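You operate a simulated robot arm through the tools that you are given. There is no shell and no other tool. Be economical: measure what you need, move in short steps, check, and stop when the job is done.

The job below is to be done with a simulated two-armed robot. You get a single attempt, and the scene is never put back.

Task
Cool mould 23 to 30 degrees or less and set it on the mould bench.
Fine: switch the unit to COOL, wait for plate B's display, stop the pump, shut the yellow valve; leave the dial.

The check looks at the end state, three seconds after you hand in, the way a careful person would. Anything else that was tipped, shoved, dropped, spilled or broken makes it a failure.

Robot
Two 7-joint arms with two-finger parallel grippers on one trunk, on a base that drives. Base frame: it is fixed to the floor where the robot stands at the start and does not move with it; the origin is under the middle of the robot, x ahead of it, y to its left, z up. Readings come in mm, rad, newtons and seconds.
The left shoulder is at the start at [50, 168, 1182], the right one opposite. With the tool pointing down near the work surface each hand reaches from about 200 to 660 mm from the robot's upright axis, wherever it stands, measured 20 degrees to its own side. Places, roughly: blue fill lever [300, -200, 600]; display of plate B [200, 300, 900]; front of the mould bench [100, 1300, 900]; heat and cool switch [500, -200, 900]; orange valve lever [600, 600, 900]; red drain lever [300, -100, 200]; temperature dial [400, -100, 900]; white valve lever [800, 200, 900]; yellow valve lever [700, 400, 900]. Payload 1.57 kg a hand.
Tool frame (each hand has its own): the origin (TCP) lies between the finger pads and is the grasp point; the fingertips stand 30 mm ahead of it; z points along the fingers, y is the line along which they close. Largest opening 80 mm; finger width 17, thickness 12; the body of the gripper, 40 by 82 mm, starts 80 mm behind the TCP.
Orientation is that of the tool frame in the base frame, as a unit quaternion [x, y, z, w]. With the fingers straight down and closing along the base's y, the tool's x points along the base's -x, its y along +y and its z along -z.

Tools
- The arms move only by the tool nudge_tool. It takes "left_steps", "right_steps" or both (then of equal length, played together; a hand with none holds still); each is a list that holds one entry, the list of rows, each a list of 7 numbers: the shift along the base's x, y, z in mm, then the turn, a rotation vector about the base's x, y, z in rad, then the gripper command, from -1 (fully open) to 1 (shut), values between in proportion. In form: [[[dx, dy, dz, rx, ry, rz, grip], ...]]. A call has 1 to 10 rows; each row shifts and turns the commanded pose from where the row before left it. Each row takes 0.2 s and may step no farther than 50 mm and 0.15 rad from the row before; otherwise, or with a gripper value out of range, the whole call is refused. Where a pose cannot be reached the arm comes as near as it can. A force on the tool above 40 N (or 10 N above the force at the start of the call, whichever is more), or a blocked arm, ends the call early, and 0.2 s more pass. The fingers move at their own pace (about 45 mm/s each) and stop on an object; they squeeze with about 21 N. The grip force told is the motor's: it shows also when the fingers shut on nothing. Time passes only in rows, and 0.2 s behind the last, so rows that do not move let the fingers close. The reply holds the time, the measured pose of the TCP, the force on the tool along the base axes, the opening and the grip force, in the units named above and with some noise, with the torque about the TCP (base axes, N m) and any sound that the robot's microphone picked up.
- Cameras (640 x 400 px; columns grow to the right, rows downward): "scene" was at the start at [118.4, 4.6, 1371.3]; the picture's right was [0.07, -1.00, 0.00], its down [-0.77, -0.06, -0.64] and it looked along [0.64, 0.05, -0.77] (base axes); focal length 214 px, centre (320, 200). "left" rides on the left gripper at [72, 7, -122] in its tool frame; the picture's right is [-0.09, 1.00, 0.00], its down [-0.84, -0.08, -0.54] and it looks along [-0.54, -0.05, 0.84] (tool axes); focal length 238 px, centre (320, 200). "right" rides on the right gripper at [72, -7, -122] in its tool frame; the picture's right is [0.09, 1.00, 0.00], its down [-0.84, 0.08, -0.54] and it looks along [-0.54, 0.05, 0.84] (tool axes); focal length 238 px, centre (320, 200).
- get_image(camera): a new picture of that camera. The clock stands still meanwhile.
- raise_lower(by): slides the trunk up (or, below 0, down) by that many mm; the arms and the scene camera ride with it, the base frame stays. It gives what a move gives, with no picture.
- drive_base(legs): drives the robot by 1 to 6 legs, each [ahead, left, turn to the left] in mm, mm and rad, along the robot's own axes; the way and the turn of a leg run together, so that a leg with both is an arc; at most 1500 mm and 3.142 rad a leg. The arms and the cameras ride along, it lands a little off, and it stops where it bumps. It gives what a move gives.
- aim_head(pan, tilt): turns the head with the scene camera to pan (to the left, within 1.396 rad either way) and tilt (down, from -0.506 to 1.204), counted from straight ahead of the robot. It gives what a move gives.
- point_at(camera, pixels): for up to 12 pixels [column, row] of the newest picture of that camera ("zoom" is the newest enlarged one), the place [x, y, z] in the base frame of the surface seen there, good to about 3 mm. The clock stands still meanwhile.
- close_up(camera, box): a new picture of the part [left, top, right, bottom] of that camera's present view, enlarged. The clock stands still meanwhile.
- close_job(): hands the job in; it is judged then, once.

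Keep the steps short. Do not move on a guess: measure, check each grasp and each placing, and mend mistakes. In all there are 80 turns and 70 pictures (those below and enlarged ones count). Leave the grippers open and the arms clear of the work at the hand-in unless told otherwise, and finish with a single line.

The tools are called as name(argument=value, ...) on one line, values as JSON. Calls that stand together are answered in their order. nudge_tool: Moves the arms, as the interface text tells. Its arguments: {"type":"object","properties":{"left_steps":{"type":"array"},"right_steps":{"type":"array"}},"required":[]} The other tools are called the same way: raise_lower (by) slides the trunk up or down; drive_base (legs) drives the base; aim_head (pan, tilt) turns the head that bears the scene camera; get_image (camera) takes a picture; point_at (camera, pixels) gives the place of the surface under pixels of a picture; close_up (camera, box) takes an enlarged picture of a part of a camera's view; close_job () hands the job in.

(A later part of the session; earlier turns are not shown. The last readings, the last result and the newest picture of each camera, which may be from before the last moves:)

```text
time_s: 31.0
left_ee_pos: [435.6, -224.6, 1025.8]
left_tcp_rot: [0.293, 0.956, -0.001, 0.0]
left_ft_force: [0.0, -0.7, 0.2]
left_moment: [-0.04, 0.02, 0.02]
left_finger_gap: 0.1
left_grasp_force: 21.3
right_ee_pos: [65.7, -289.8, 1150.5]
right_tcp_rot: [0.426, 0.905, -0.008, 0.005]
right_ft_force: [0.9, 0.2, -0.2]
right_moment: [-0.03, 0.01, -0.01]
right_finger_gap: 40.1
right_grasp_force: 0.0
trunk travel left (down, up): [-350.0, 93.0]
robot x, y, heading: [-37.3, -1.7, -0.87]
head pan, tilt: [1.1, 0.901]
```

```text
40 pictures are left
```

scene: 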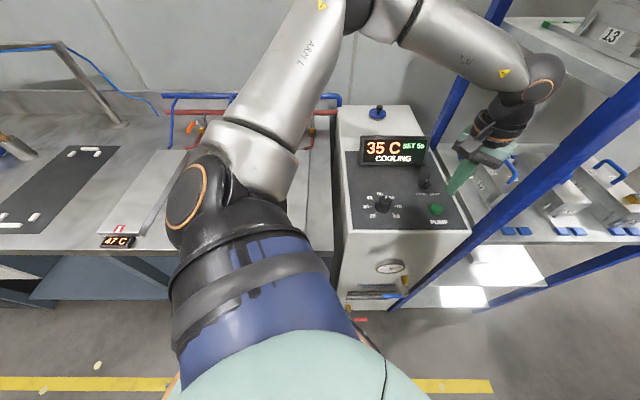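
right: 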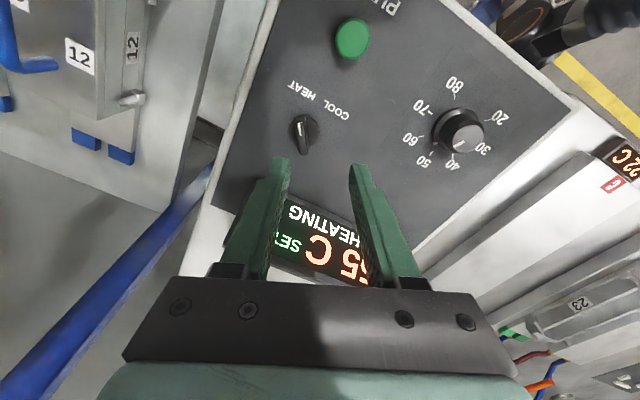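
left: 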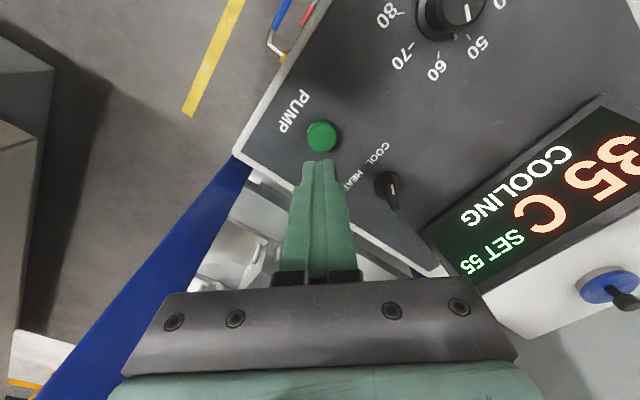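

Plate A falls about 2.5 C/s (now 47) and B should lag similarly. The hand hovers over the button. I'll wait about 13 s, then check.

nudge_tool(left_steps=[[[0, 0, 0, 0, 0, 0, 1], [0, 0, 0, 0, 0, 0, 1], [0, 0, 0, 0, 0, 0, 1], [0, 0, 0, 0, 0, 0, 1], [0, 0, 0, 0, 0, 0, 1], [0, 0, 0, 0, 0, 0, 1], [0, 0, 0, 0, 0, 0, 1], [0, 0, 0, 0, 0, 0, 1], [0, 0, 0, 0, 0, 0, 1], [0, 0, 0, 0, 0, 0, 1]]])

nudge_tool(left_steps=[[[0, 0, 0, 0, 0, 0, 1], [0, 0, 0, 0, 0, 0, 1], [0, 0, 0, 0, 0, 0, 1], [0, 0, 0, 0, 0, 0, 1], [0, 0, 0, 0, 0, 0, 1], [0, 0, 0, 0, 0, 0, 1], [0, 0, 0, 0, 0, 0, 1], [0, 0, 0, 0, 0, 0, 1], [0, 0, 0, 0, 0, 0, 1], [0, 0, 0, 0, 0, 0, 1]]])

nudge_tool(left_steps=[[[0, 0, 0, 0, 0, 0, 1], [0, 0, 0, 0, 0, 0, 1], [0, 0, 0, 0, 0, 0, 1], [0, 0, 0, 0, 0, 0, 1], [0, 0, 0, 0, 0, 0, 1], [0, 0, 0, 0, 0, 0, 1], [0, 0, 0, 0, 0, 0, 1], [0, 0, 0, 0, 0, 0, 1], [0, 0, 0, 0, 0, 0, 1], [0, 0, 0, 0, 0, 0, 1]]])

nudge_tool(left_steps=[[[0, 0, 0, 0, 0, 0, 1], [0, 0, 0, 0, 0, 0, 1], [0, 0, 0, 0, 0, 0, 1], [0, 0, 0, 0, 0, 0, 1], [0, 0, 0, 0, 0, 0, 1], [0, 0, 0, 0, 0, 0, 1], [0, 0, 0, 0, 0, 0, 1], [0, 0, 0, 0, 0, 0, 1], [0, 0, 0, 0, 0, 0, 1], [0, 0, 0, 0, 0, 0, 1]]])

nudge_tool(left_steps=[[[0, 0, 0, 0, 0, 0, 1], [0, 0, 0, 0, 0, 0, 1], [0, 0, 0, 0, 0, 0, 1], [0, 0, 0, 0, 0, 0, 1], [0, 0, 0, 0, 0, 0, 1], [0, 0, 0, 0, 0, 0, 1], [0, 0, 0, 0, 0, 0, 1], [0, 0, 0, 0, 0, 0, 1], [0, 0, 0, 0, 0, 0, 1], [0, 0, 0, 0, 0, 0, 1]]])

nudge_tool(left_steps=[[[0, 0, 0, 0, 0, 0, 1], [0, 0, 0, 0, 0, 0, 1], [0, 0, 0, 0, 0, 0, 1], [0, 0, 0, 0, 0, 0, 1], [0, 0, 0, 0, 0, 0, 1], [0, 0, 0, 0, 0, 0, 1], [0, 0, 0, 0, 0, 0, 1], [0, 0, 0, 0, 0, 0, 1], [0, 0, 0, 0, 0, 0, 1], [0, 0, 0, 0, 0, 0, 1]]])

get_image(camera="scene")

```text
time_s: 33.2
left_ee_pos: [437.3, -225.1, 1024.9]
left_tcp_rot: [0.293, 0.956, -0.001, 0.0]
left_ft_force: [-0.2, -1.0, 0.5]
left_moment: [-0.05, -0.03, 0.01]
left_finger_gap: 0.1
left_grasp_force: 21.0
right_ee_pos: [66.4, -289.9, 1151.9]
right_tcp_rot: [0.426, 0.905, -0.008, 0.005]
right_ft_force: [0.4, 0.4, 0.3]
right_moment: [-0.02, -0.05, 0.02]
right_finger_gap: 40.0
right_grasp_force: 0.1
trunk travel left (down, up): [-350.0, 93.0]
robot x, y, heading: [-40.7, 0.6, -0.869]
head pan, tilt: [1.1, 0.901]
```

```text
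time_s: 35.4
left_ee_pos: [435.3, -224.3, 1025.3]
left_tcp_rot: [0.293, 0.956, -0.001, -0.001]
left_ft_force: [1.2, -0.4, -0.2]
left_moment: [-0.01, 0.02, 0.02]
left_finger_gap: 0.4
left_grasp_force: 21.0
right_ee_pos: [66.9, -290.4, 1151.2]
right_tcp_rot: [0.426, 0.905, -0.008, 0.005]
right_ft_force: [-0.3, 0.3, 0.5]
right_moment: [-0.03, -0.01, 0.01]
right_finger_gap: 40.3
right_grasp_force: 0.1
trunk travel left (down, up): [-350.0, 93.0]
robot x, y, heading: [-37.1, -1.1, -0.864]
head pan, tilt: [1.1, 0.901]
```

```text
time_s: 37.6
left_ee_pos: [437.0, -224.9, 1025.9]
left_tcp_rot: [0.293, 0.956, -0.001, 0.0]
left_ft_force: [-0.2, 0.2, -0.4]
left_moment: [0.03, 0.03, -0.02]
left_finger_gap: 0.0
left_grasp_force: 21.2
right_ee_pos: [65.8, -290.5, 1151.6]
right_tcp_rot: [0.426, 0.905, -0.008, 0.005]
right_ft_force: [0.4, -0.7, -0.3]
right_moment: [-0.02, 0.0, 0.0]
right_finger_gap: 40.1
right_grasp_force: 0.1
trunk travel left (down, up): [-350.0, 93.0]
robot x, y, heading: [-38.1, 0.2, -0.864]
head pan, tilt: [1.1, 0.901]
```

```text
time_s: 39.8
left_ee_pos: [436.6, -224.3, 1025.9]
left_tcp_rot: [0.293, 0.956, 0.0, 0.0]
left_ft_force: [0.2, -0.4, 0.0]
left_moment: [-0.01, 0.02, 0.0]
left_finger_gap: 0.3
left_grasp_force: 21.2
right_ee_pos: [66.7, -290.3, 1151.9]
right_tcp_rot: [0.426, 0.905, -0.008, 0.006]
right_ft_force: [-1.0, 0.3, 0.3]
right_moment: [-0.02, 0.02, -0.01]
right_finger_gap: 40.3
right_grasp_force: 0.1
trunk travel left (down, up): [-350.0, 93.0]
robot x, y, heading: [-37.5, 0.7, -0.861]
head pan, tilt: [1.1, 0.901]
```

```text
time_s: 42.0
left_ee_pos: [436.0, -225.0, 1025.6]
left_tcp_rot: [0.294, 0.956, -0.001, 0.0]
left_ft_force: [-0.3, -0.2, 0.3]
left_moment: [0.01, 0.02, -0.03]
left_finger_gap: 0.1
left_grasp_force: 21.0
right_ee_pos: [65.0, -290.7, 1150.7]
right_tcp_rot: [0.425, 0.905, -0.009, 0.005]
right_ft_force: [-0.4, -0.7, 0.1]
right_moment: [0.03, -0.01, 0.01]
right_finger_gap: 40.2
right_grasp_force: 0.1
trunk travel left (down, up): [-350.0, 93.0]
robot x, y, heading: [-40.9, 3.8, -0.862]
head pan, tilt: [1.1, 0.901]
```

```text
time_s: 44.2
left_ee_pos: [436.2, -224.2, 1025.5]
left_tcp_rot: [0.293, 0.956, 0.0, 0.0]
left_ft_force: [0.2, 0.4, 0.2]
left_moment: [-0.04, -0.01, 0.01]
left_finger_gap: 0.0
left_grasp_force: 20.8
right_ee_pos: [67.1, -290.3, 1150.8]
right_tcp_rot: [0.426, 0.905, -0.008, 0.005]
right_ft_force: [0.7, -0.2, -0.6]
right_moment: [-0.02, 0.02, 0.01]
right_finger_gap: 40.4
right_grasp_force: 0.0
trunk travel left (down, up): [-350.0, 93.0]
robot x, y, heading: [-38.9, 1.3, -0.866]
head pan, tilt: [1.1, 0.901]
```

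```text
39 pictures are left
```

scene: 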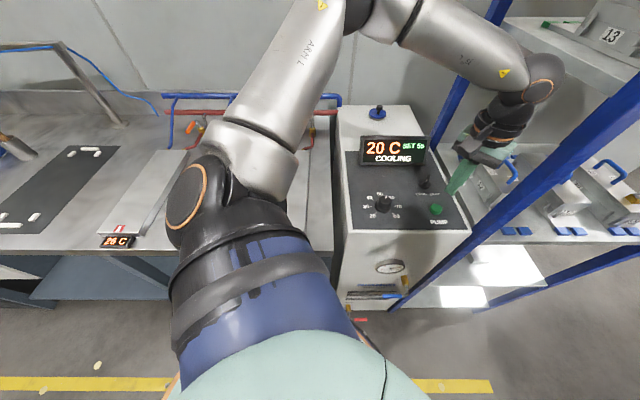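

The unit reads 20 C and plate A 26 C. Before stopping the pump I must read B, so I'll lift the hand 50 mm, turn the base 0.4 left, and look at B's display.

nudge_tool(left_steps=[[[0, 0, 25, 0, 0, 0, 1], [0, 0, 25, 0, 0, 0, 1], [0, 0, 0, 0, 0, 0, 1]]])

drive_base(legs=[[0, 0, 0.4]])

aim_head(pan=0.9, tilt=1.0)

get_image(camera="scene")

```text
time_s: 45.0
left_ee_pos: [436.5, -225.1, 1074.6]
left_tcp_rot: [0.293, 0.956, -0.001, 0.0]
left_ft_force: [-0.4, 0.1, -0.7]
left_moment: [-0.01, -0.05, 0.03]
left_finger_gap: 0.1
left_grasp_force: 20.8
right_ee_pos: [66.5, -290.0, 1152.2]
right_tcp_rot: [0.425, 0.905, -0.008, 0.004]
right_ft_force: [0.3, -0.2, 0.3]
right_moment: [0.02, 0.0, -0.02]
right_finger_gap: 39.8
right_grasp_force: 0.1
trunk travel left (down, up): [-350.0, 93.0]
robot x, y, heading: [-41.0, 0.6, -0.862]
head pan, tilt: [1.1, 0.901]
```

```text
time_s: 46.5
left_ee_pos: [487.0, -24.7, 1074.7]
left_tcp_rot: [0.099, 0.995, -0.001, 0.0]
left_ft_force: [1.1, 0.4, 0.9]
left_moment: [0.0, -0.03, -0.01]
left_finger_gap: 0.0
left_grasp_force: 20.8
right_ee_pos: [170.2, -226.2, 1150.8]
right_tcp_rot: [0.238, 0.971, -0.007, 0.007]
right_ft_force: [0.4, 0.3, -0.8]
right_moment: [0.01, -0.02, -0.02]
right_finger_gap: 40.0
right_grasp_force: 0.0
trunk travel left (down, up): [-350.0, 93.0]
robot x, y, heading: [-40.7, -2.4, -0.465]
head pan, tilt: [1.1, 0.901]
```

```text
time_s: 47.3
left_ee_pos: [487.1, -22.0, 1074.0]
left_tcp_rot: [0.1, 0.995, -0.001, 0.0]
left_ft_force: [0.0, -0.4, 0.9]
left_moment: [0.01, 0.02, -0.02]
left_finger_gap: 0.0
left_grasp_force: 21.3
right_ee_pos: [169.9, -226.3, 1151.4]
right_tcp_rot: [0.237, 0.971, -0.006, 0.007]
right_ft_force: [0.1, -0.5, -0.6]
right_moment: [-0.03, -0.02, -0.01]
right_finger_gap: 40.0
right_grasp_force: 0.1
trunk travel left (down, up): [-350.0, 93.0]
robot x, y, heading: [-42.3, 0.3, -0.465]
head pan, tilt: [0.901, 1.0]
```

```text
38 pictures are left
```

scene: 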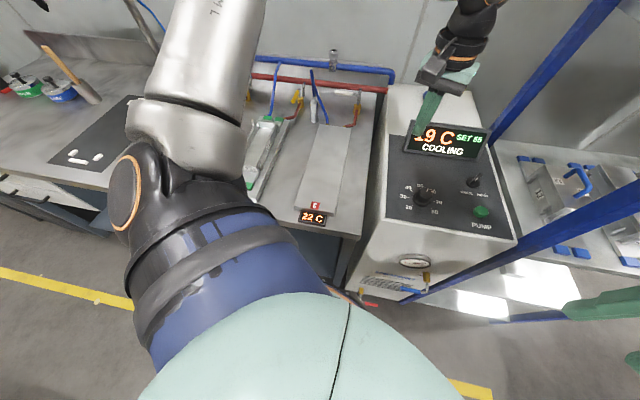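

B's display is still behind the shoulder. I'll turn another 0.4 left (the hand stays high at z 1074).

drive_base(legs=[[0, 0, 0.45]])

aim_head(pan=0.5, tilt=1.0)

get_image(camera="scene")

```text
time_s: 49.0
left_ee_pos: [444.7, 207.1, 1074.7]
left_tcp_rot: [-0.124, 0.992, -0.001, -0.001]
left_ft_force: [0.0, 0.1, -0.1]
left_moment: [0.02, 0.01, 0.02]
left_finger_gap: 0.1
left_grasp_force: 21.1
right_ee_pos: [248.5, -113.8, 1151.5]
right_tcp_rot: [0.017, 1.0, -0.006, 0.008]
right_ft_force: [0.6, -0.5, 0.4]
right_moment: [0.03, -0.02, 0.0]
right_finger_gap: 40.4
right_grasp_force: 0.1
trunk travel left (down, up): [-350.0, 93.0]
robot x, y, heading: [-39.8, 1.7, -0.019]
head pan, tilt: [0.901, 1.0]
```

```text
time_s: 49.9
left_ee_pos: [443.9, 208.2, 1073.4]
left_tcp_rot: [-0.125, 0.992, -0.001, -0.001]
left_ft_force: [-0.1, -0.1, 0.6]
left_moment: [-0.02, 0.03, -0.04]
left_finger_gap: 0.0
left_grasp_force: 21.0
right_ee_pos: [248.3, -112.2, 1150.9]
right_tcp_rot: [0.016, 1.0, -0.004, 0.008]
right_ft_force: [0.7, 0.8, 0.6]
right_moment: [-0.03, 0.06, 0.0]
right_finger_gap: 40.0
right_grasp_force: 0.0
trunk travel left (down, up): [-350.0, 93.0]
robot x, y, heading: [-40.6, -0.3, -0.024]
head pan, tilt: [0.499, 1.0]
```

```text
37 pictures are left
```

scene: 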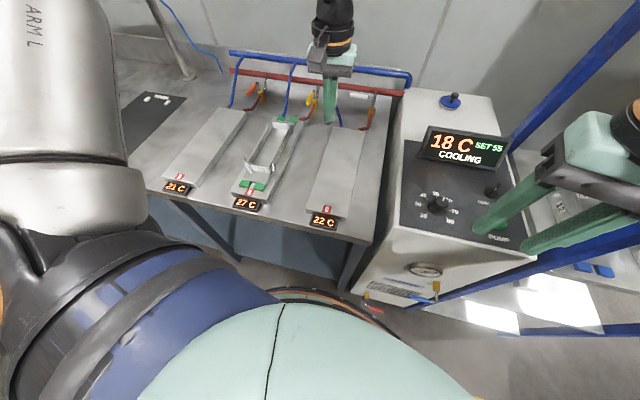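

Plate B reads 27 C and is still falling, so the pump may be stopped. I'll turn back 0.84 rad right, bringing the left hand over the button again.

drive_base(legs=[[0, 0, -0.84]])

get_image(camera="left")

```text
time_s: 52.5
left_ee_pos: [434.1, -228.7, 1074.3]
left_tcp_rot: [0.296, 0.955, -0.001, 0.0]
left_ft_force: [0.2, 0.3, 0.6]
left_moment: [-0.01, -0.01, 0.01]
left_finger_gap: 0.0
left_grasp_force: 21.2
right_ee_pos: [65.8, -290.1, 1151.6]
right_tcp_rot: [0.428, 0.903, -0.007, 0.005]
right_ft_force: [-1.0, -0.3, 0.4]
right_moment: [0.01, 0.01, 0.0]
right_finger_gap: 40.0
right_grasp_force: 0.0
trunk travel left (down, up): [-350.0, 93.0]
robot x, y, heading: [-39.2, 1.1, -0.877]
head pan, tilt: [0.499, 1.0]
```

```text
36 pictures are left
```

left: 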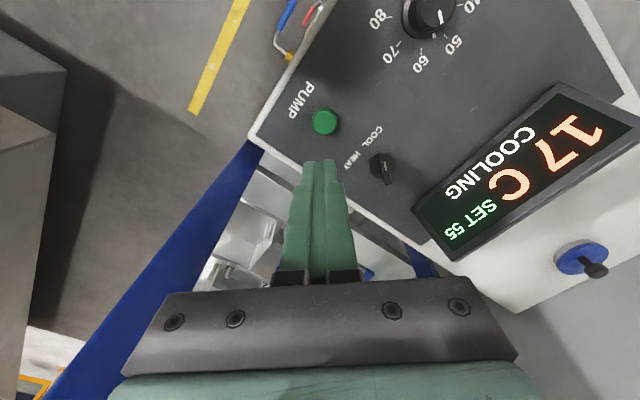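

The hand is at (434, -229). I'll correct by (+2.5, +5) and descend to tip z of about 943.

nudge_tool(left_steps=[[[2.5, 5, -25, 0, 0, 0, 1], [0, 0, -30, 0, 0, 0, 1], [0, 0, -30, 0, 0, 0, 1], [0, 0, -16, 0, 0, 0, 1], [0, 0, 0, 0, 0, 0, 1]]])

get_image(camera="left")

```text
time_s: 53.7
left_ee_pos: [437.2, -223.5, 973.2]
left_tcp_rot: [0.296, 0.955, -0.001, 0.0]
left_ft_force: [-0.5, -0.2, -0.7]
left_moment: [-0.01, 0.04, 0.05]
left_finger_gap: 0.1
left_grasp_force: 20.9
right_ee_pos: [64.0, -291.5, 1150.9]
right_tcp_rot: [0.429, 0.903, -0.008, 0.005]
right_ft_force: [-0.4, -0.6, -0.5]
right_moment: [0.02, 0.01, -0.03]
right_finger_gap: 39.9
right_grasp_force: 0.1
trunk travel left (down, up): [-350.0, 93.0]
robot x, y, heading: [-38.1, 2.2, -0.872]
head pan, tilt: [0.499, 1.0]
```

```text
35 pictures are left
```

left: 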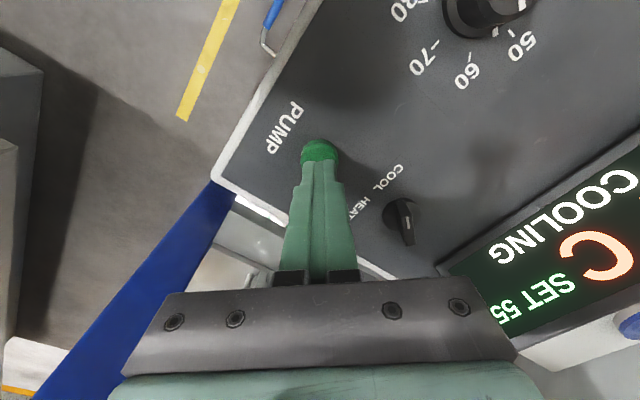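

The fingertips are over the button. Pressing in 3 mm rows, then lifting.

nudge_tool(left_steps=[[[0, 0, -4, 0, 0, 0, 1], [0, 0, -3, 0, 0, 0, 1], [0, 0, -3, 0, 0, 0, 1], [0, 0, -2, 0, 0, 0, 1]]])

close_up(camera="left", box=[220, 80, 420, 280])

```text
time_s: 54.7
left_ee_pos: [437.2, -223.7, 963.5]
left_tcp_rot: [0.297, 0.955, -0.001, 0.0]
left_ft_force: [0.4, 2.9, 9.8]
left_moment: [0.1, 0.02, -0.04]
left_finger_gap: 0.0
left_grasp_force: 21.0
right_ee_pos: [63.1, -289.3, 1151.5]
right_tcp_rot: [0.428, 0.904, -0.008, 0.006]
right_ft_force: [-0.3, 0.9, -0.4]
right_moment: [0.0, 0.0, 0.02]
right_finger_gap: 39.9
right_grasp_force: 0.1
trunk travel left (down, up): [-350.0, 93.0]
robot x, y, heading: [-39.7, -1.6, -0.872]
head pan, tilt: [0.499, 1.0]
heard: click
```

```text
2.00 times, centred on (320, 180) of left
```

zoom: 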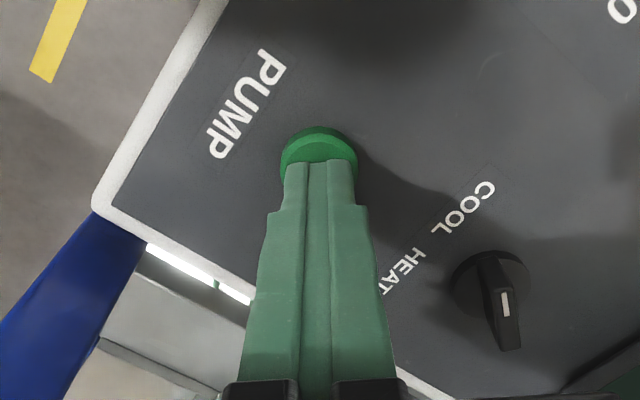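

A click was heard. Lifting 110 mm straight up and reading the panel.

nudge_tool(left_steps=[[[0, 0, 20, 0, 0, 0, 1], [0, 0, 30, 0, 0, 0, 1], [0, 0, 30, 0, 0, 0, 1], [0, 0, 30, 0, 0, 0, 1], [0, 0, 0, 0, 0, 0, 1]]])

get_image(camera="left")

```text
time_s: 55.9
left_ee_pos: [437.9, -221.9, 1070.9]
left_tcp_rot: [0.297, 0.955, -0.001, 0.0]
left_ft_force: [0.2, -0.5, 0.0]
left_moment: [0.0, -0.03, -0.01]
left_finger_gap: 0.0
left_grasp_force: 20.7
right_ee_pos: [65.1, -291.2, 1151.3]
right_tcp_rot: [0.428, 0.904, -0.007, 0.005]
right_ft_force: [0.3, -0.4, -0.1]
right_moment: [0.0, 0.0, 0.0]
right_finger_gap: 39.8
right_grasp_force: 0.1
trunk travel left (down, up): [-350.0, 93.0]
robot x, y, heading: [-42.7, 2.7, -0.871]
head pan, tilt: [0.499, 1.0]
```

```text
33 pictures are left
```

left: 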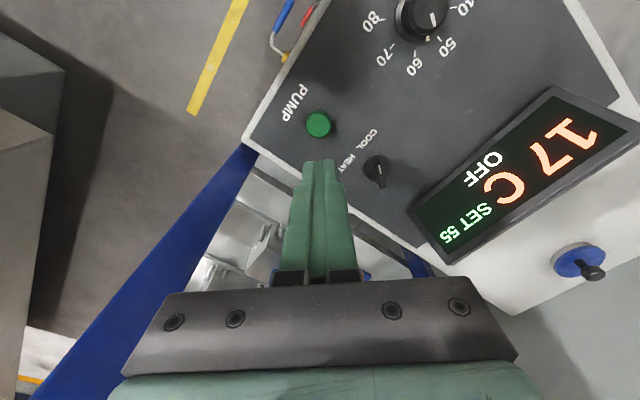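

The panel says OFF, so the pump is stopped. Now the yellow valve: turn the base back left 0.87 rad and look at plate B and the valve.

drive_base(legs=[[0, 0, 0.87]])

aim_head(pan=0.5, tilt=0.75)

close_up(camera="scene", box=[140, 60, 440, 260])

get_image(camera="left")

```text
time_s: 58.5
left_ee_pos: [438.0, 223.9, 1070.8]
left_tcp_rot: [-0.135, 0.991, -0.001, 0.0]
left_ft_force: [0.6, -0.2, 0.1]
left_moment: [0.02, 0.01, 0.01]
left_finger_gap: 0.0
left_grasp_force: 21.3
right_ee_pos: [251.4, -106.0, 1150.6]
right_tcp_rot: [0.006, 1.0, -0.006, 0.008]
right_ft_force: [0.4, -0.5, -0.2]
right_moment: [-0.02, 0.0, 0.0]
right_finger_gap: 39.8
right_grasp_force: 0.1
trunk travel left (down, up): [-350.0, 93.0]
robot x, y, heading: [-41.6, -0.2, 0.002]
head pan, tilt: [0.499, 1.0]
```

```text
time_s: 59.3
left_ee_pos: [437.0, 223.9, 1070.2]
left_tcp_rot: [-0.136, 0.991, 0.0, 0.0]
left_ft_force: [0.7, -0.1, 0.0]
left_moment: [0.02, 0.0, 0.0]
left_finger_gap: 0.1
left_grasp_force: 21.2
right_ee_pos: [249.5, -106.3, 1151.5]
right_tcp_rot: [0.006, 1.0, -0.005, 0.008]
right_ft_force: [-0.2, 0.3, 0.4]
right_moment: [0.0, 0.02, 0.01]
right_finger_gap: 40.2
right_grasp_force: 0.0
trunk travel left (down, up): [-350.0, 93.0]
robot x, y, heading: [-38.9, -0.6, 0.002]
head pan, tilt: [0.499, 0.75]
```

```text
2.00 times, centred on (290, 160) of scene
```

zoom: 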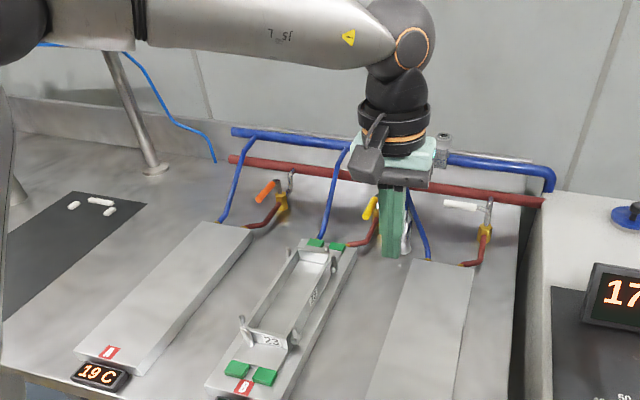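

```text
31 pictures are left
```

left: 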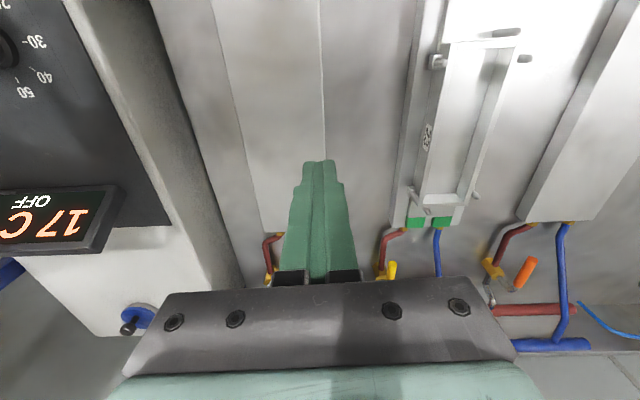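

Plate A reads 19 C. The hand blocks the view of the yellow valve, so I'll move it left 150 mm (still high) and turn it to zero yaw to look at the valve with the left camera.

nudge_tool(left_steps=[[[0, 40, 5, 0, 0, -0.09, 0.5], [0, 40, 5, 0, 0, -0.09, 0], [0, 40, 5, 0, 0, -0.09, 0], [0, 40, 5, 0, 0, 0, 0], [0, 0, 0, 0, 0, 0, 0]]])

get_image(camera="left")

get_image(camera="scene")

```text
time_s: 60.5
left_ee_pos: [436.4, 385.6, 1089.7]
left_tcp_rot: [0.0, 1.0, -0.001, 0.0]
left_ft_force: [-0.1, 0.1, 0.5]
left_moment: [0.0, 0.04, 0.0]
left_finger_gap: 40.0
left_grasp_force: 0.0
right_ee_pos: [250.7, -106.6, 1151.1]
right_tcp_rot: [0.007, 1.0, -0.004, 0.008]
right_ft_force: [0.1, -0.2, 0.5]
right_moment: [-0.01, 0.0, -0.01]
right_finger_gap: 40.1
right_grasp_force: 0.1
trunk travel left (down, up): [-350.0, 93.0]
robot x, y, heading: [-41.4, -2.5, 0.005]
head pan, tilt: [0.499, 0.75]
```

```text
30 pictures are left
```

left: 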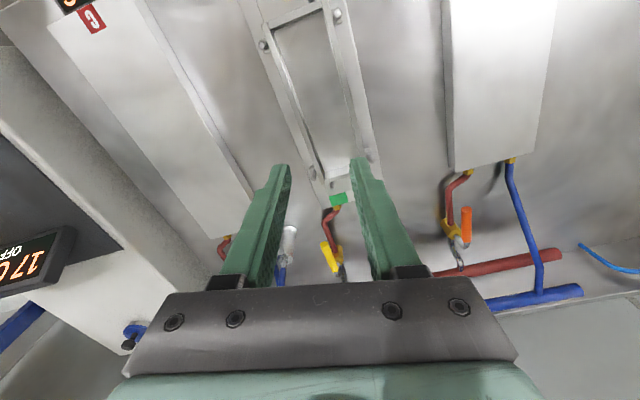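

```text
29 pictures are left
```

scene: 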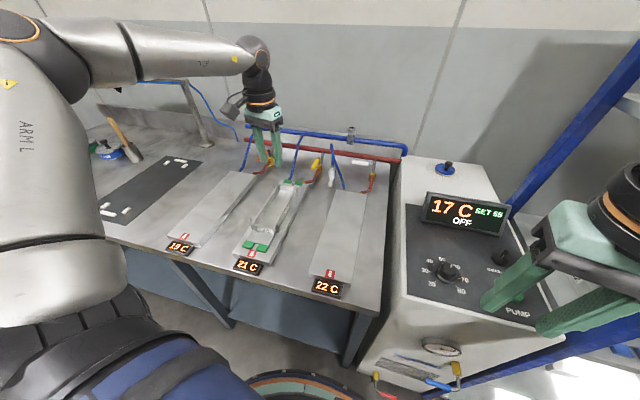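

Plate B reads 21 C. Now I'll enlarge the yellow valve around (315, 165) of the scene.

close_up(camera="scene", box=[260, 125, 400, 215])

point_at(camera="scene", pixels=[[317, 165], [320, 158], [314, 170], [331, 177], [310, 180], [271, 250], [358, 165], [270, 165], [277, 205], [292, 186], [260, 250], [325, 185]])

```text
4.44 times, centred on (330, 170) of scene
```

zoom: 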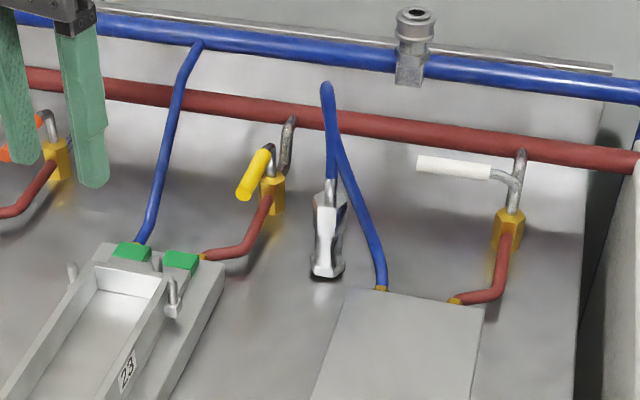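

```text
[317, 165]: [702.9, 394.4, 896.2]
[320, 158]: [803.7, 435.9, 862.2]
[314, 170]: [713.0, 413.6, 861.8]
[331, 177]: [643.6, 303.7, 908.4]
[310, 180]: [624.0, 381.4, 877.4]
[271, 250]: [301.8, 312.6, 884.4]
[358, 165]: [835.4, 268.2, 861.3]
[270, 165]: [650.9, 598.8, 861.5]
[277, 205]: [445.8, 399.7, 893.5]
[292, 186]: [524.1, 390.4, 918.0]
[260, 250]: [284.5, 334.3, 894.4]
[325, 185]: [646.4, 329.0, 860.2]
```

Yellow's lever points toward the robot, along the pipe (open). White's lever (shut, plate C) points to the left, crosswise. So yellow must swing a quarter turn clockwise from above, from -x to +y. I'll measure lever details in the zoom.

point_at(camera="zoom", pixels=[[245, 192], [256, 173], [265, 154], [274, 152], [273, 180], [277, 192], [289, 125], [425, 163], [485, 171], [508, 215], [519, 165], [325, 240]])

close_up(camera="left", box=[270, 180, 390, 290])

```text
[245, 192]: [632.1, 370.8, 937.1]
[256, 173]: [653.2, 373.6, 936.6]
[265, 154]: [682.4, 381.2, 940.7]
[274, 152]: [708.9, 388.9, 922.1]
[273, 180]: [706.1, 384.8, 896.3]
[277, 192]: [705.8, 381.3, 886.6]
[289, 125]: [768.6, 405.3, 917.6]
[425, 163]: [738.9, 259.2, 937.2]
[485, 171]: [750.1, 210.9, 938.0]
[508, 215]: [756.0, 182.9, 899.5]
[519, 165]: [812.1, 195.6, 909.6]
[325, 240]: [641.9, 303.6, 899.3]
```

```text
3.64 times, centred on (330, 235) of left
```

zoom: 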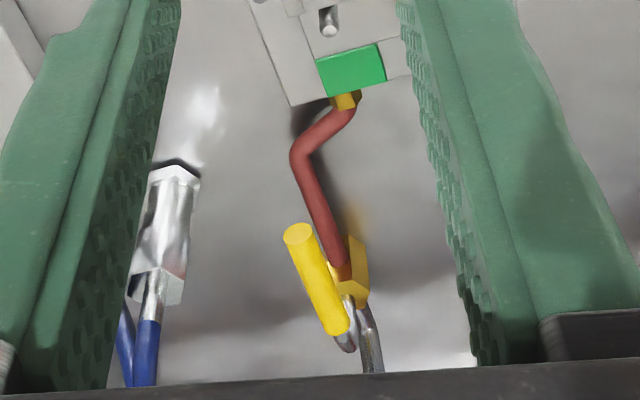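

The lever pivots near (708, 387). Its grip runs to (630, 370) at z of about 935, so shut would bring the tip to about (691, 465). That is far from the robot, so I'll measure the base front and bench edge to see how close I can drive.

point_at(camera="scene", pixels=[[300, 374], [340, 388], [260, 385], [310, 302], [220, 268], [230, 325], [300, 330], [355, 335], [375, 376], [200, 300], [250, 340], [150, 240]])

```text
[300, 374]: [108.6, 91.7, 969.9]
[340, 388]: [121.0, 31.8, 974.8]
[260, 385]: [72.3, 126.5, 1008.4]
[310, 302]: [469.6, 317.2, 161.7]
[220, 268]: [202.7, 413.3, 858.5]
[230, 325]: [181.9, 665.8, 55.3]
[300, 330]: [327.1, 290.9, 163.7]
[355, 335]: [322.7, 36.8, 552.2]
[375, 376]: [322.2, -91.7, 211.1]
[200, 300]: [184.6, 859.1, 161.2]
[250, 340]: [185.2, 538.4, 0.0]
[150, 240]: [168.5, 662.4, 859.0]
```

The bench edge line is about 256 mm from the start axis, so I'll keep that margin. I'll turn the base 0.5 right (which brings the left shoulder forward), then shift 232 mm to base +y, ending near (-40, 230). The hand stays at z of about 1090, above everything.

drive_base(legs=[[0, 0, -0.5], [-111, 204, 0]])

aim_head(pan=0.6, tilt=0.75)

get_image(camera="scene")

```text
time_s: 63.7
left_ee_pos: [565.0, 333.7, 1089.9]
left_tcp_rot: [0.253, 0.968, -0.001, 0.0]
left_ft_force: [-0.7, 0.0, 0.6]
left_moment: [-0.01, 0.01, 0.05]
left_finger_gap: 39.9
left_grasp_force: 0.0
right_ee_pos: [161.4, -3.7, 1151.2]
right_tcp_rot: [0.259, 0.966, -0.007, 0.006]
right_ft_force: [0.7, 0.0, 0.1]
right_moment: [0.0, 0.02, 0.01]
right_finger_gap: 40.1
right_grasp_force: 0.0
trunk travel left (down, up): [-350.0, 93.0]
robot x, y, heading: [-40.0, 230.8, -0.512]
head pan, tilt: [0.499, 0.75]
```

```text
time_s: 64.4
left_ee_pos: [564.4, 334.2, 1089.0]
left_tcp_rot: [0.253, 0.968, 0.0, -0.001]
left_ft_force: [-0.2, -1.0, -0.4]
left_moment: [0.01, -0.02, -0.06]
left_finger_gap: 40.1
left_grasp_force: 0.0
right_ee_pos: [161.5, -4.2, 1151.1]
right_tcp_rot: [0.259, 0.966, -0.006, 0.007]
right_ft_force: [-0.6, 1.0, 0.1]
right_moment: [0.01, 0.04, 0.0]
right_finger_gap: 39.9
right_grasp_force: 0.1
trunk travel left (down, up): [-350.0, 93.0]
robot x, y, heading: [-37.8, 230.3, -0.513]
head pan, tilt: [0.6, 0.75]
```

```text
26 pictures are left
```

scene: 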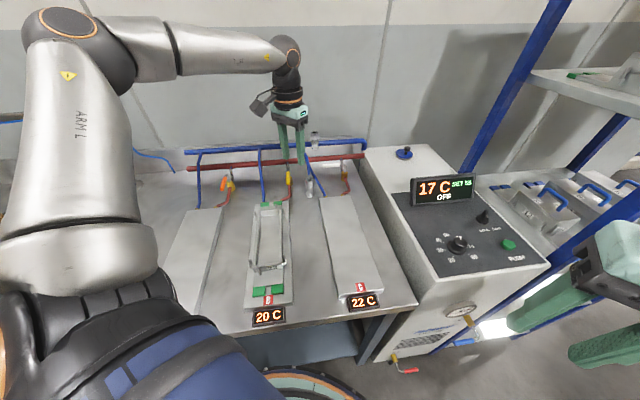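

Plate B reads 20 C. The hand is at (564, 334, 1090). I'll move above the lever grip (650, 374), turn +0.72 rad to straddle it, and lower to z 1010 (tips at 980).

nudge_tool(left_steps=[[[14, 6.5, -10, 0, 0, 0.12, -0.1], [14, 6.5, -10, 0, 0, 0.12, -0.1], [14, 6.5, -15, 0, 0, 0.12, -0.1], [14, 6.5, -15, 0, 0, 0.12, -0.1], [14, 6.5, -15, 0, 0, 0.12, -0.1], [15, 6.5, -15, 0, 0, 0.12, -0.1], [0, 0, 0, 0, 0, 0, -0.1]]])

get_image(camera="left")

```text
time_s: 66.0
left_ee_pos: [649.8, 372.9, 1011.1]
left_tcp_rot: [-0.105, 0.994, -0.001, 0.0]
left_ft_force: [-1.0, 0.1, -0.9]
left_moment: [0.0, 0.01, -0.01]
left_finger_gap: 44.1
left_grasp_force: 0.0
right_ee_pos: [161.1, -3.2, 1151.1]
right_tcp_rot: [0.26, 0.966, -0.006, 0.007]
right_ft_force: [-0.5, -0.1, -0.4]
right_moment: [0.02, -0.02, 0.01]
right_finger_gap: 40.0
right_grasp_force: 0.1
trunk travel left (down, up): [-350.0, 93.0]
robot x, y, heading: [-39.8, 229.6, -0.512]
head pan, tilt: [0.6, 0.75]
```

```text
25 pictures are left
```

left: 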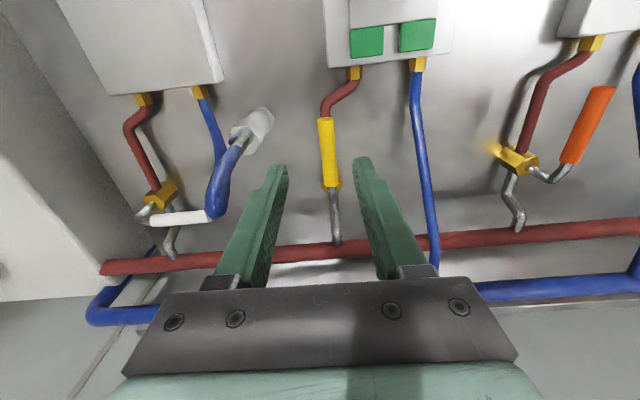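

Clear view: yellow grip (325,118)-(332,185), centred between the fingers. Plate B's blue line at (422,150) lies on the side where the lever will swing, so I'll measure it.

point_at(camera="left", pixels=[[326, 125], [329, 155], [332, 183], [420, 100], [424, 150], [430, 200], [434, 235], [335, 215], [345, 95], [235, 150], [182, 218]])

```text
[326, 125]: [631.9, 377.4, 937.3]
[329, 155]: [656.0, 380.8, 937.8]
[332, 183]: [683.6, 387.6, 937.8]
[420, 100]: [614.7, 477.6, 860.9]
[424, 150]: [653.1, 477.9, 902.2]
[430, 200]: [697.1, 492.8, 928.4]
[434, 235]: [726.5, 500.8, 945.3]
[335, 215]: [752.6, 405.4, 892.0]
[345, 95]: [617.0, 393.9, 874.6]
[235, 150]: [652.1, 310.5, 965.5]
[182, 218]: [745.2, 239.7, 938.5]
```

The pivot is about (706, 392) and the blue line stays at y ≥ 490 near the end position, so there is clearance. The end of the sweep (700, 443) may be near the reach limit, so I'll dry-run there at this safe height with a -1.5 rad turn.

nudge_tool(left_steps=[[[5, 7, 0, 0, 0, -0.148, 0.1], [5, 7, 0, 0, 0, -0.148, 0.2], [5, 7, 0, 0, 0, -0.148, 0.3], [5, 7, 0, 0, 0, -0.148, 0.4], [5, 7, 0, 0, 0, -0.148, 0.4], [5, 7, 0, 0, 0, -0.148, 0.4], [5, 7, 0, 0, 0, -0.148, 0.4], [5, 7, 0, 0, 0, -0.148, 0.4], [5, 7, 0, 0, 0, -0.148, 0.4], [5, 7, -10, 0, 0, -0.148, 0.4]]])

```text
time_s: 68.2
left_ee_pos: [430.6, 295.0, 990.7]
left_tcp_rot: [0.591, 0.806, 0.003, 0.002]
left_ft_force: [0.0, -0.6, -0.3]
left_moment: [-0.03, 0.01, 0.0]
left_finger_gap: 24.0
left_grasp_force: 0.2
left hand out of reach, approached as far as the arm can: row 4, 5, 6, 7, 8, 9, 10
right_ee_pos: [160.7, -2.9, 1151.9]
right_tcp_rot: [0.259, 0.966, -0.007, 0.007]
right_ft_force: [0.4, 1.1, -0.1]
right_moment: [-0.02, 0.01, 0.0]
right_finger_gap: 40.0
right_grasp_force: 0.0
trunk travel left (down, up): [-350.0, 93.0]
robot x, y, heading: [-37.4, 232.4, -0.512]
head pan, tilt: [0.6, 0.75]
```

The nearest-pose solution pulled the hand back to (431, 295, 991), with no contact. Turning yaw while extended is not workable. Instead I'll push the lever from its right side with closed fingers at fixed yaw, tilted forward for reach. First I'll rise and restore the yaw, coming back to (600, 345, 1040).

nudge_tool(left_steps=[[[0, 0, 25, 0, 0, 0.14, 0.6], [0, 0, 25, 0, 0, 0.14, 0.8], [10, 0, 10, 0, 0, 0.14, 1], [20, 5, 0, 0, 0, 0.14, 1], [25, 8, 0, 0, 0, 0.14, 1], [25, 8, 0, 0, 0, 0.14, 1], [25, 8, 0, 0, 0, 0.14, 1], [25, 8, 0, 0, 0, 0.14, 1], [25, 8, 0, 0, 0, 0.13, 1], [0, 0, 0, 0, 0, 0, 1]]])

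nudge_tool(left_steps=[[[10, 0, 0, 0, -0.12, 0, 1], [10, 4, -5, 0, -0.12, 0, 1], [10, 4, -10, 0, -0.12, 0, 1], [0, 0, 0, 0, 0, 0, 1]]])

get_image(camera="left")

```text
time_s: 70.4
left_ee_pos: [584.7, 339.9, 1051.5]
left_tcp_rot: [0.01, 1.0, -0.001, 0.0]
left_ft_force: [0.0, 0.1, 0.2]
left_moment: [-0.01, 0.0, 0.0]
left_finger_gap: 0.1
left_grasp_force: 20.6
right_ee_pos: [161.5, -3.0, 1150.9]
right_tcp_rot: [0.26, 0.966, -0.007, 0.007]
right_ft_force: [0.6, -0.3, -0.5]
right_moment: [0.01, 0.01, 0.02]
right_finger_gap: 40.0
right_grasp_force: 0.1
trunk travel left (down, up): [-350.0, 93.0]
robot x, y, heading: [-38.6, 230.2, -0.512]
head pan, tilt: [0.6, 0.75]
```

```text
time_s: 71.4
left_ee_pos: [615.8, 347.4, 1035.6]
left_tcp_rot: [0.011, 0.984, 0.001, 0.18]
left_ft_force: [0.3, 0.7, -0.2]
left_moment: [-0.01, 0.01, -0.01]
left_finger_gap: 0.1
left_grasp_force: 20.8
right_ee_pos: [162.7, -3.8, 1150.7]
right_tcp_rot: [0.259, 0.966, -0.007, 0.007]
right_ft_force: [0.6, -1.0, -0.9]
right_moment: [0.02, 0.01, -0.03]
right_finger_gap: 39.7
right_grasp_force: 0.0
trunk travel left (down, up): [-350.0, 93.0]
robot x, y, heading: [-41.7, 231.9, -0.515]
head pan, tilt: [0.6, 0.75]
```

```text
24 pictures are left
```

left: 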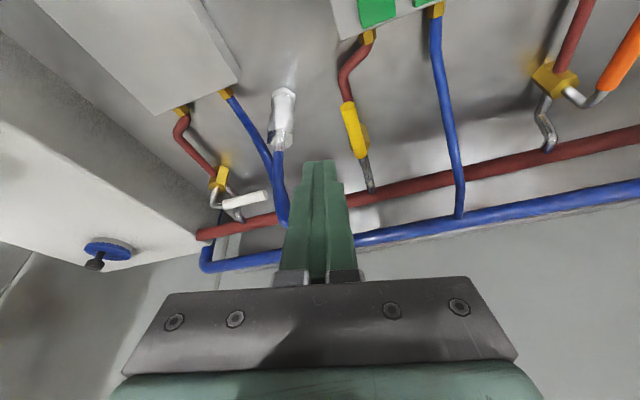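

The tilt is right (fingers 21° forward). The gun is at (283,105) and the yellow lever at (355,130), with a gap between them. I'll descend to TCP (646, 348, 940) between them.

nudge_tool(left_steps=[[[10, 0, -20, 0, 0, 0, 1], [10, 0, -20, 0, 0, 0, 1], [9, 0, -20, 0, 0, 0, 1], [0, 0, -10, 0, 0, 0, 1], [0, 0, 0, 0, 0, 0, 1]]])

get_image(camera="left")

```text
time_s: 72.6
left_ee_pos: [644.9, 347.7, 964.8]
left_tcp_rot: [0.011, 0.984, 0.001, 0.178]
left_ft_force: [-0.4, 0.6, 0.2]
left_moment: [0.02, 0.0, 0.0]
left_finger_gap: 0.0
left_grasp_force: 21.1
right_ee_pos: [161.2, -2.5, 1151.5]
right_tcp_rot: [0.26, 0.966, -0.006, 0.007]
right_ft_force: [0.5, -0.5, -1.4]
right_moment: [0.02, 0.03, -0.03]
right_finger_gap: 40.0
right_grasp_force: 0.1
trunk travel left (down, up): [-350.0, 93.0]
robot x, y, heading: [-41.5, 230.1, -0.509]
head pan, tilt: [0.6, 0.75]
```

```text
23 pictures are left
```

left: 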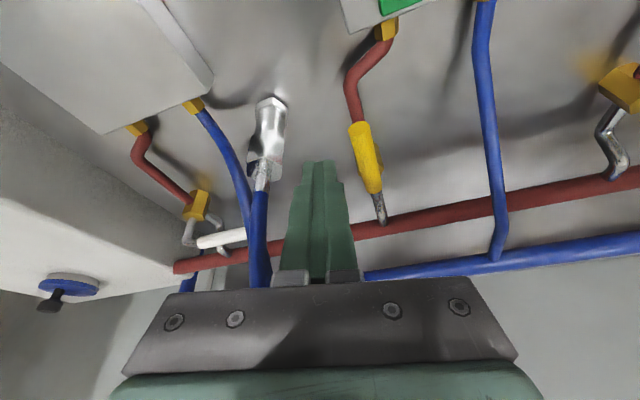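

The hose at (260,260) runs close to the gripper body, so I'll measure it before going lower.

point_at(camera="left", pixels=[[262, 210], [260, 240], [260, 278], [283, 130], [272, 180], [355, 130], [376, 190], [318, 165]])

```text
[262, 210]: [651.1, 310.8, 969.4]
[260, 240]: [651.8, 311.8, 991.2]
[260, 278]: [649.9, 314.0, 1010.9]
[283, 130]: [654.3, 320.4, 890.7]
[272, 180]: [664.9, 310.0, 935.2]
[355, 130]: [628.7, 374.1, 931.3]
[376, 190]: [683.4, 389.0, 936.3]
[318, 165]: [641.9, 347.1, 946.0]
```

The hose stands at x of about 651, and the tilted body stays at x ≤ 637. I'll ease by (-6, +5), then lower 25 mm to put the finger beside the grip.

nudge_tool(left_steps=[[[-6, 5, 0, 0, 0, 0, 1], [0, 0, -13, 0, 0, 0, 1], [0, 0, -12, 0, 0, 0, 1], [0, 0, 0, 0, 0, 0, 1]]])

get_image(camera="left")

```text
time_s: 73.6
left_ee_pos: [638.2, 353.4, 941.2]
left_tcp_rot: [0.01, 0.984, 0.002, 0.179]
left_ft_force: [0.5, -0.4, -0.6]
left_moment: [0.0, -0.01, 0.0]
left_finger_gap: 0.0
left_grasp_force: 21.3
right_ee_pos: [161.4, -3.0, 1151.4]
right_tcp_rot: [0.26, 0.966, -0.007, 0.007]
right_ft_force: [-0.7, -0.5, 0.0]
right_moment: [0.01, -0.01, 0.01]
right_finger_gap: 40.0
right_grasp_force: 0.1
trunk travel left (down, up): [-350.0, 93.0]
robot x, y, heading: [-38.9, 232.8, -0.515]
head pan, tilt: [0.6, 0.75]
```

```text
22 pictures are left
```

left: 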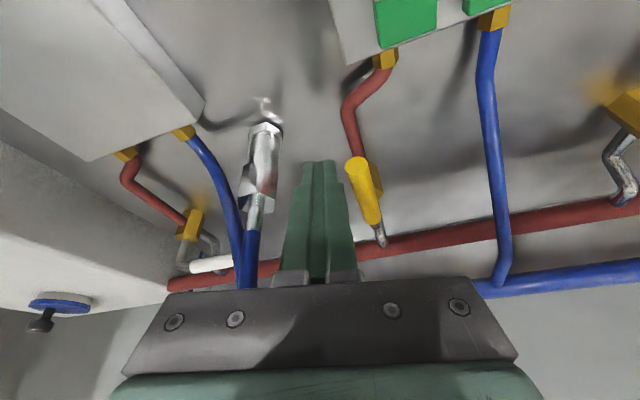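

The finger stands right beside the yellow grip (360,190). I'll push along the arc in 8 mm rows, first half.

nudge_tool(left_steps=[[[1, 8, 0, 0, 0, 0, 1], [0, 8, 0, 0, 0, 0, 1], [0, 8, 0, 0, 0, 0, 1], [-1, 8, 0, 0, 0, 0, 1], [0, 8, 0, 0, 0, 0, 1], [1, 9, 0, 0, 0, 0, 1], [2, 8, 0, 0, 0, 0, 1], [3.5, 8, 0, 0, 0, 0, 1], [4, 8, 0, 0, 0, 0, 1]]])

get_image(camera="left")

```text
time_s: 75.6
left_ee_pos: [648.2, 426.8, 940.4]
left_tcp_rot: [0.011, 0.984, 0.001, 0.179]
left_ft_force: [0.3, 0.4, 0.0]
left_moment: [0.01, 0.01, 0.01]
left_finger_gap: 0.1
left_grasp_force: 21.0
right_ee_pos: [162.0, -3.2, 1150.8]
right_tcp_rot: [0.26, 0.966, -0.006, 0.006]
right_ft_force: [-0.3, -0.1, -0.4]
right_moment: [0.02, 0.01, -0.01]
right_finger_gap: 39.9
right_grasp_force: 0.1
trunk travel left (down, up): [-350.0, 93.0]
robot x, y, heading: [-40.2, 230.8, -0.512]
head pan, tilt: [0.6, 0.75]
```

```text
21 pictures are left
```

left: 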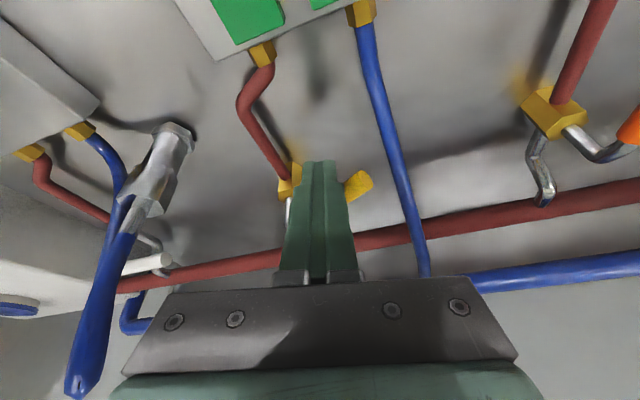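

The grip is swinging left (now seen at (357,186)). Continuing to the end of the arc.

nudge_tool(left_steps=[[[4.5, 7, 0, 0, 0, 0, 1], [5.5, 7, 0, 0, 0, 0, 1], [7, 5.5, 0, 0, 0, 0, 1], [7, 5, 0, 0, 0, 0, 1], [5, 2, 0, 0, 0, 0, 1], [4, 0.5, 0, 0, 0, 0, 1], [2, 0, 0, 0, 0, 0, 1], [0, 0, 0, 0, 0, 0, 1]]])

get_image(camera="left")

```text
time_s: 77.4
left_ee_pos: [676.7, 453.2, 940.1]
left_tcp_rot: [0.01, 0.985, 0.002, 0.174]
left_ft_force: [-27.9, -4.2, -3.5]
left_moment: [-0.06, 0.31, 0.25]
left_finger_gap: 0.0
left_grasp_force: 21.5
right_ee_pos: [159.1, -3.9, 1151.9]
right_tcp_rot: [0.26, 0.966, -0.007, 0.007]
right_ft_force: [0.4, -0.4, -0.2]
right_moment: [-0.03, 0.03, -0.01]
right_finger_gap: 40.3
right_grasp_force: 0.1
trunk travel left (down, up): [-350.0, 93.0]
robot x, y, heading: [-42.4, 232.3, -0.51]
head pan, tilt: [0.6, 0.75]
```

```text
20 pictures are left
```

left: 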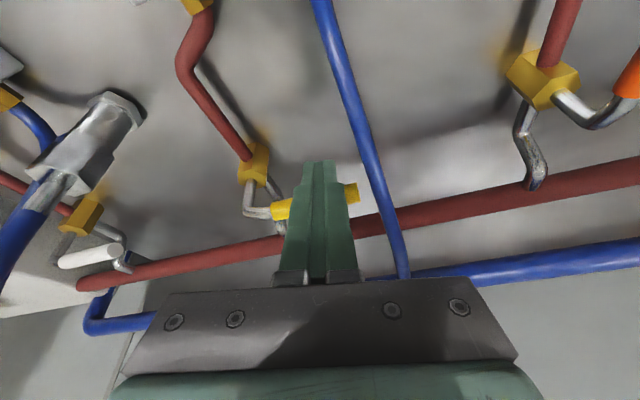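

The lever is crosswise, parallel to the white one, and the 28 N says it is at its stop: shut. Backing off toward the robot, rising and removing the tilt.

nudge_tool(left_steps=[[[-15, -3, 0, 0, 0, 0, 1], [-20, -3, 10, 0, 0, 0, 1], [-20, 0, 30, 0, 0, 0, 1], [-10, 0, 40, 0, 0, 0, 1], [0, 0, 40, 0, 0.12, 0, 1], [0, 0, 10, 0, 0.12, 0, 1], [0, 0, 0, 0, 0.12, 0, 1], [0, 0, 0, 0, 0, 0, 1]]])

get_image(camera="left")

get_image(camera="scene")

```text
time_s: 79.2
left_ee_pos: [616.6, 448.7, 1071.4]
left_tcp_rot: [0.012, 1.0, -0.001, -0.001]
left_ft_force: [-0.4, 0.1, 0.1]
left_moment: [-0.03, -0.01, 0.01]
left_finger_gap: 0.0
left_grasp_force: 20.1
right_ee_pos: [159.8, -2.7, 1150.8]
right_tcp_rot: [0.259, 0.966, -0.006, 0.006]
right_ft_force: [1.1, -0.1, 0.2]
right_moment: [-0.01, -0.01, 0.02]
right_finger_gap: 40.1
right_grasp_force: 0.1
trunk travel left (down, up): [-350.0, 93.0]
robot x, y, heading: [-34.3, 233.5, -0.513]
head pan, tilt: [0.6, 0.75]
```

```text
19 pictures are left
```

left: 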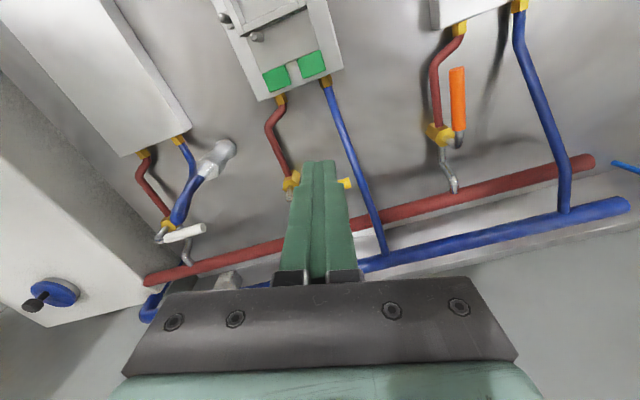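

```text
18 pictures are left
```

scene: 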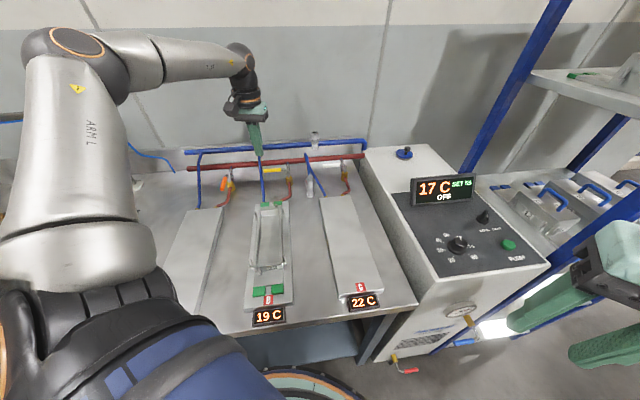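

Valve shut and B reads 19 C. Now the mould: enlarge it in the scene view (240-300, 195-305).

close_up(camera="scene", box=[205, 190, 335, 310])

```text
3.33 times, centred on (270, 250) of scene
```

zoom: 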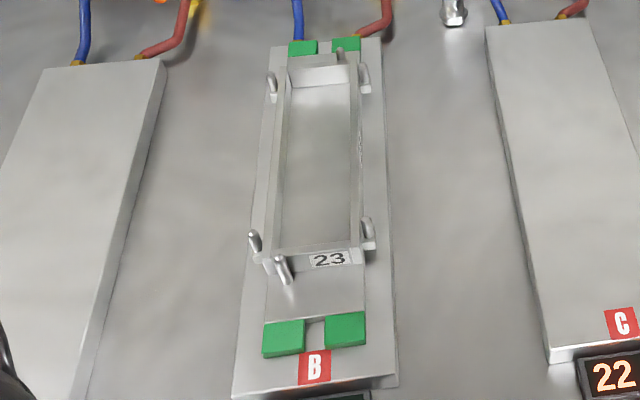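

I'll measure the mould: frame walls, base plate, green blocks and pins.

point_at(camera="zoom", pixels=[[264, 340], [304, 338], [327, 330], [366, 328], [283, 330], [276, 247], [362, 243], [288, 62], [354, 62], [316, 300], [252, 330], [385, 330]])

point_at(camera="zoom", pixels=[[283, 267], [255, 242], [368, 235], [270, 85], [363, 78], [302, 45], [346, 42], [320, 160], [281, 160], [355, 160], [262, 180], [370, 180]])

```text
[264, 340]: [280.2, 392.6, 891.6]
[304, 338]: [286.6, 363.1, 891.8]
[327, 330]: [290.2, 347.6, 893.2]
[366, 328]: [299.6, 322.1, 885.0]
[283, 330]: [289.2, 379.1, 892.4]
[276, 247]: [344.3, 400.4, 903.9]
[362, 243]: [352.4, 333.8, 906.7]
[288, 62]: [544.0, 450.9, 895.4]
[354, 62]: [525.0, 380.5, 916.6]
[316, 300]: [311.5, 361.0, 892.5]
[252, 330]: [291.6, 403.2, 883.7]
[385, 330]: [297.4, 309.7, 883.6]
```

```text
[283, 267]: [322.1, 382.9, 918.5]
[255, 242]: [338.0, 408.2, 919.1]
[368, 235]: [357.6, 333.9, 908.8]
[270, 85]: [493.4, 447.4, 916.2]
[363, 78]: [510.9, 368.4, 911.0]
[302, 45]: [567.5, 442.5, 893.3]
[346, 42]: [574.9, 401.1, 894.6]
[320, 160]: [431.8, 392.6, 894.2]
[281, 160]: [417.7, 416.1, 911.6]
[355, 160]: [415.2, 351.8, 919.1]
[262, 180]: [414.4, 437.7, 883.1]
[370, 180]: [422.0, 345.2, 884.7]
```

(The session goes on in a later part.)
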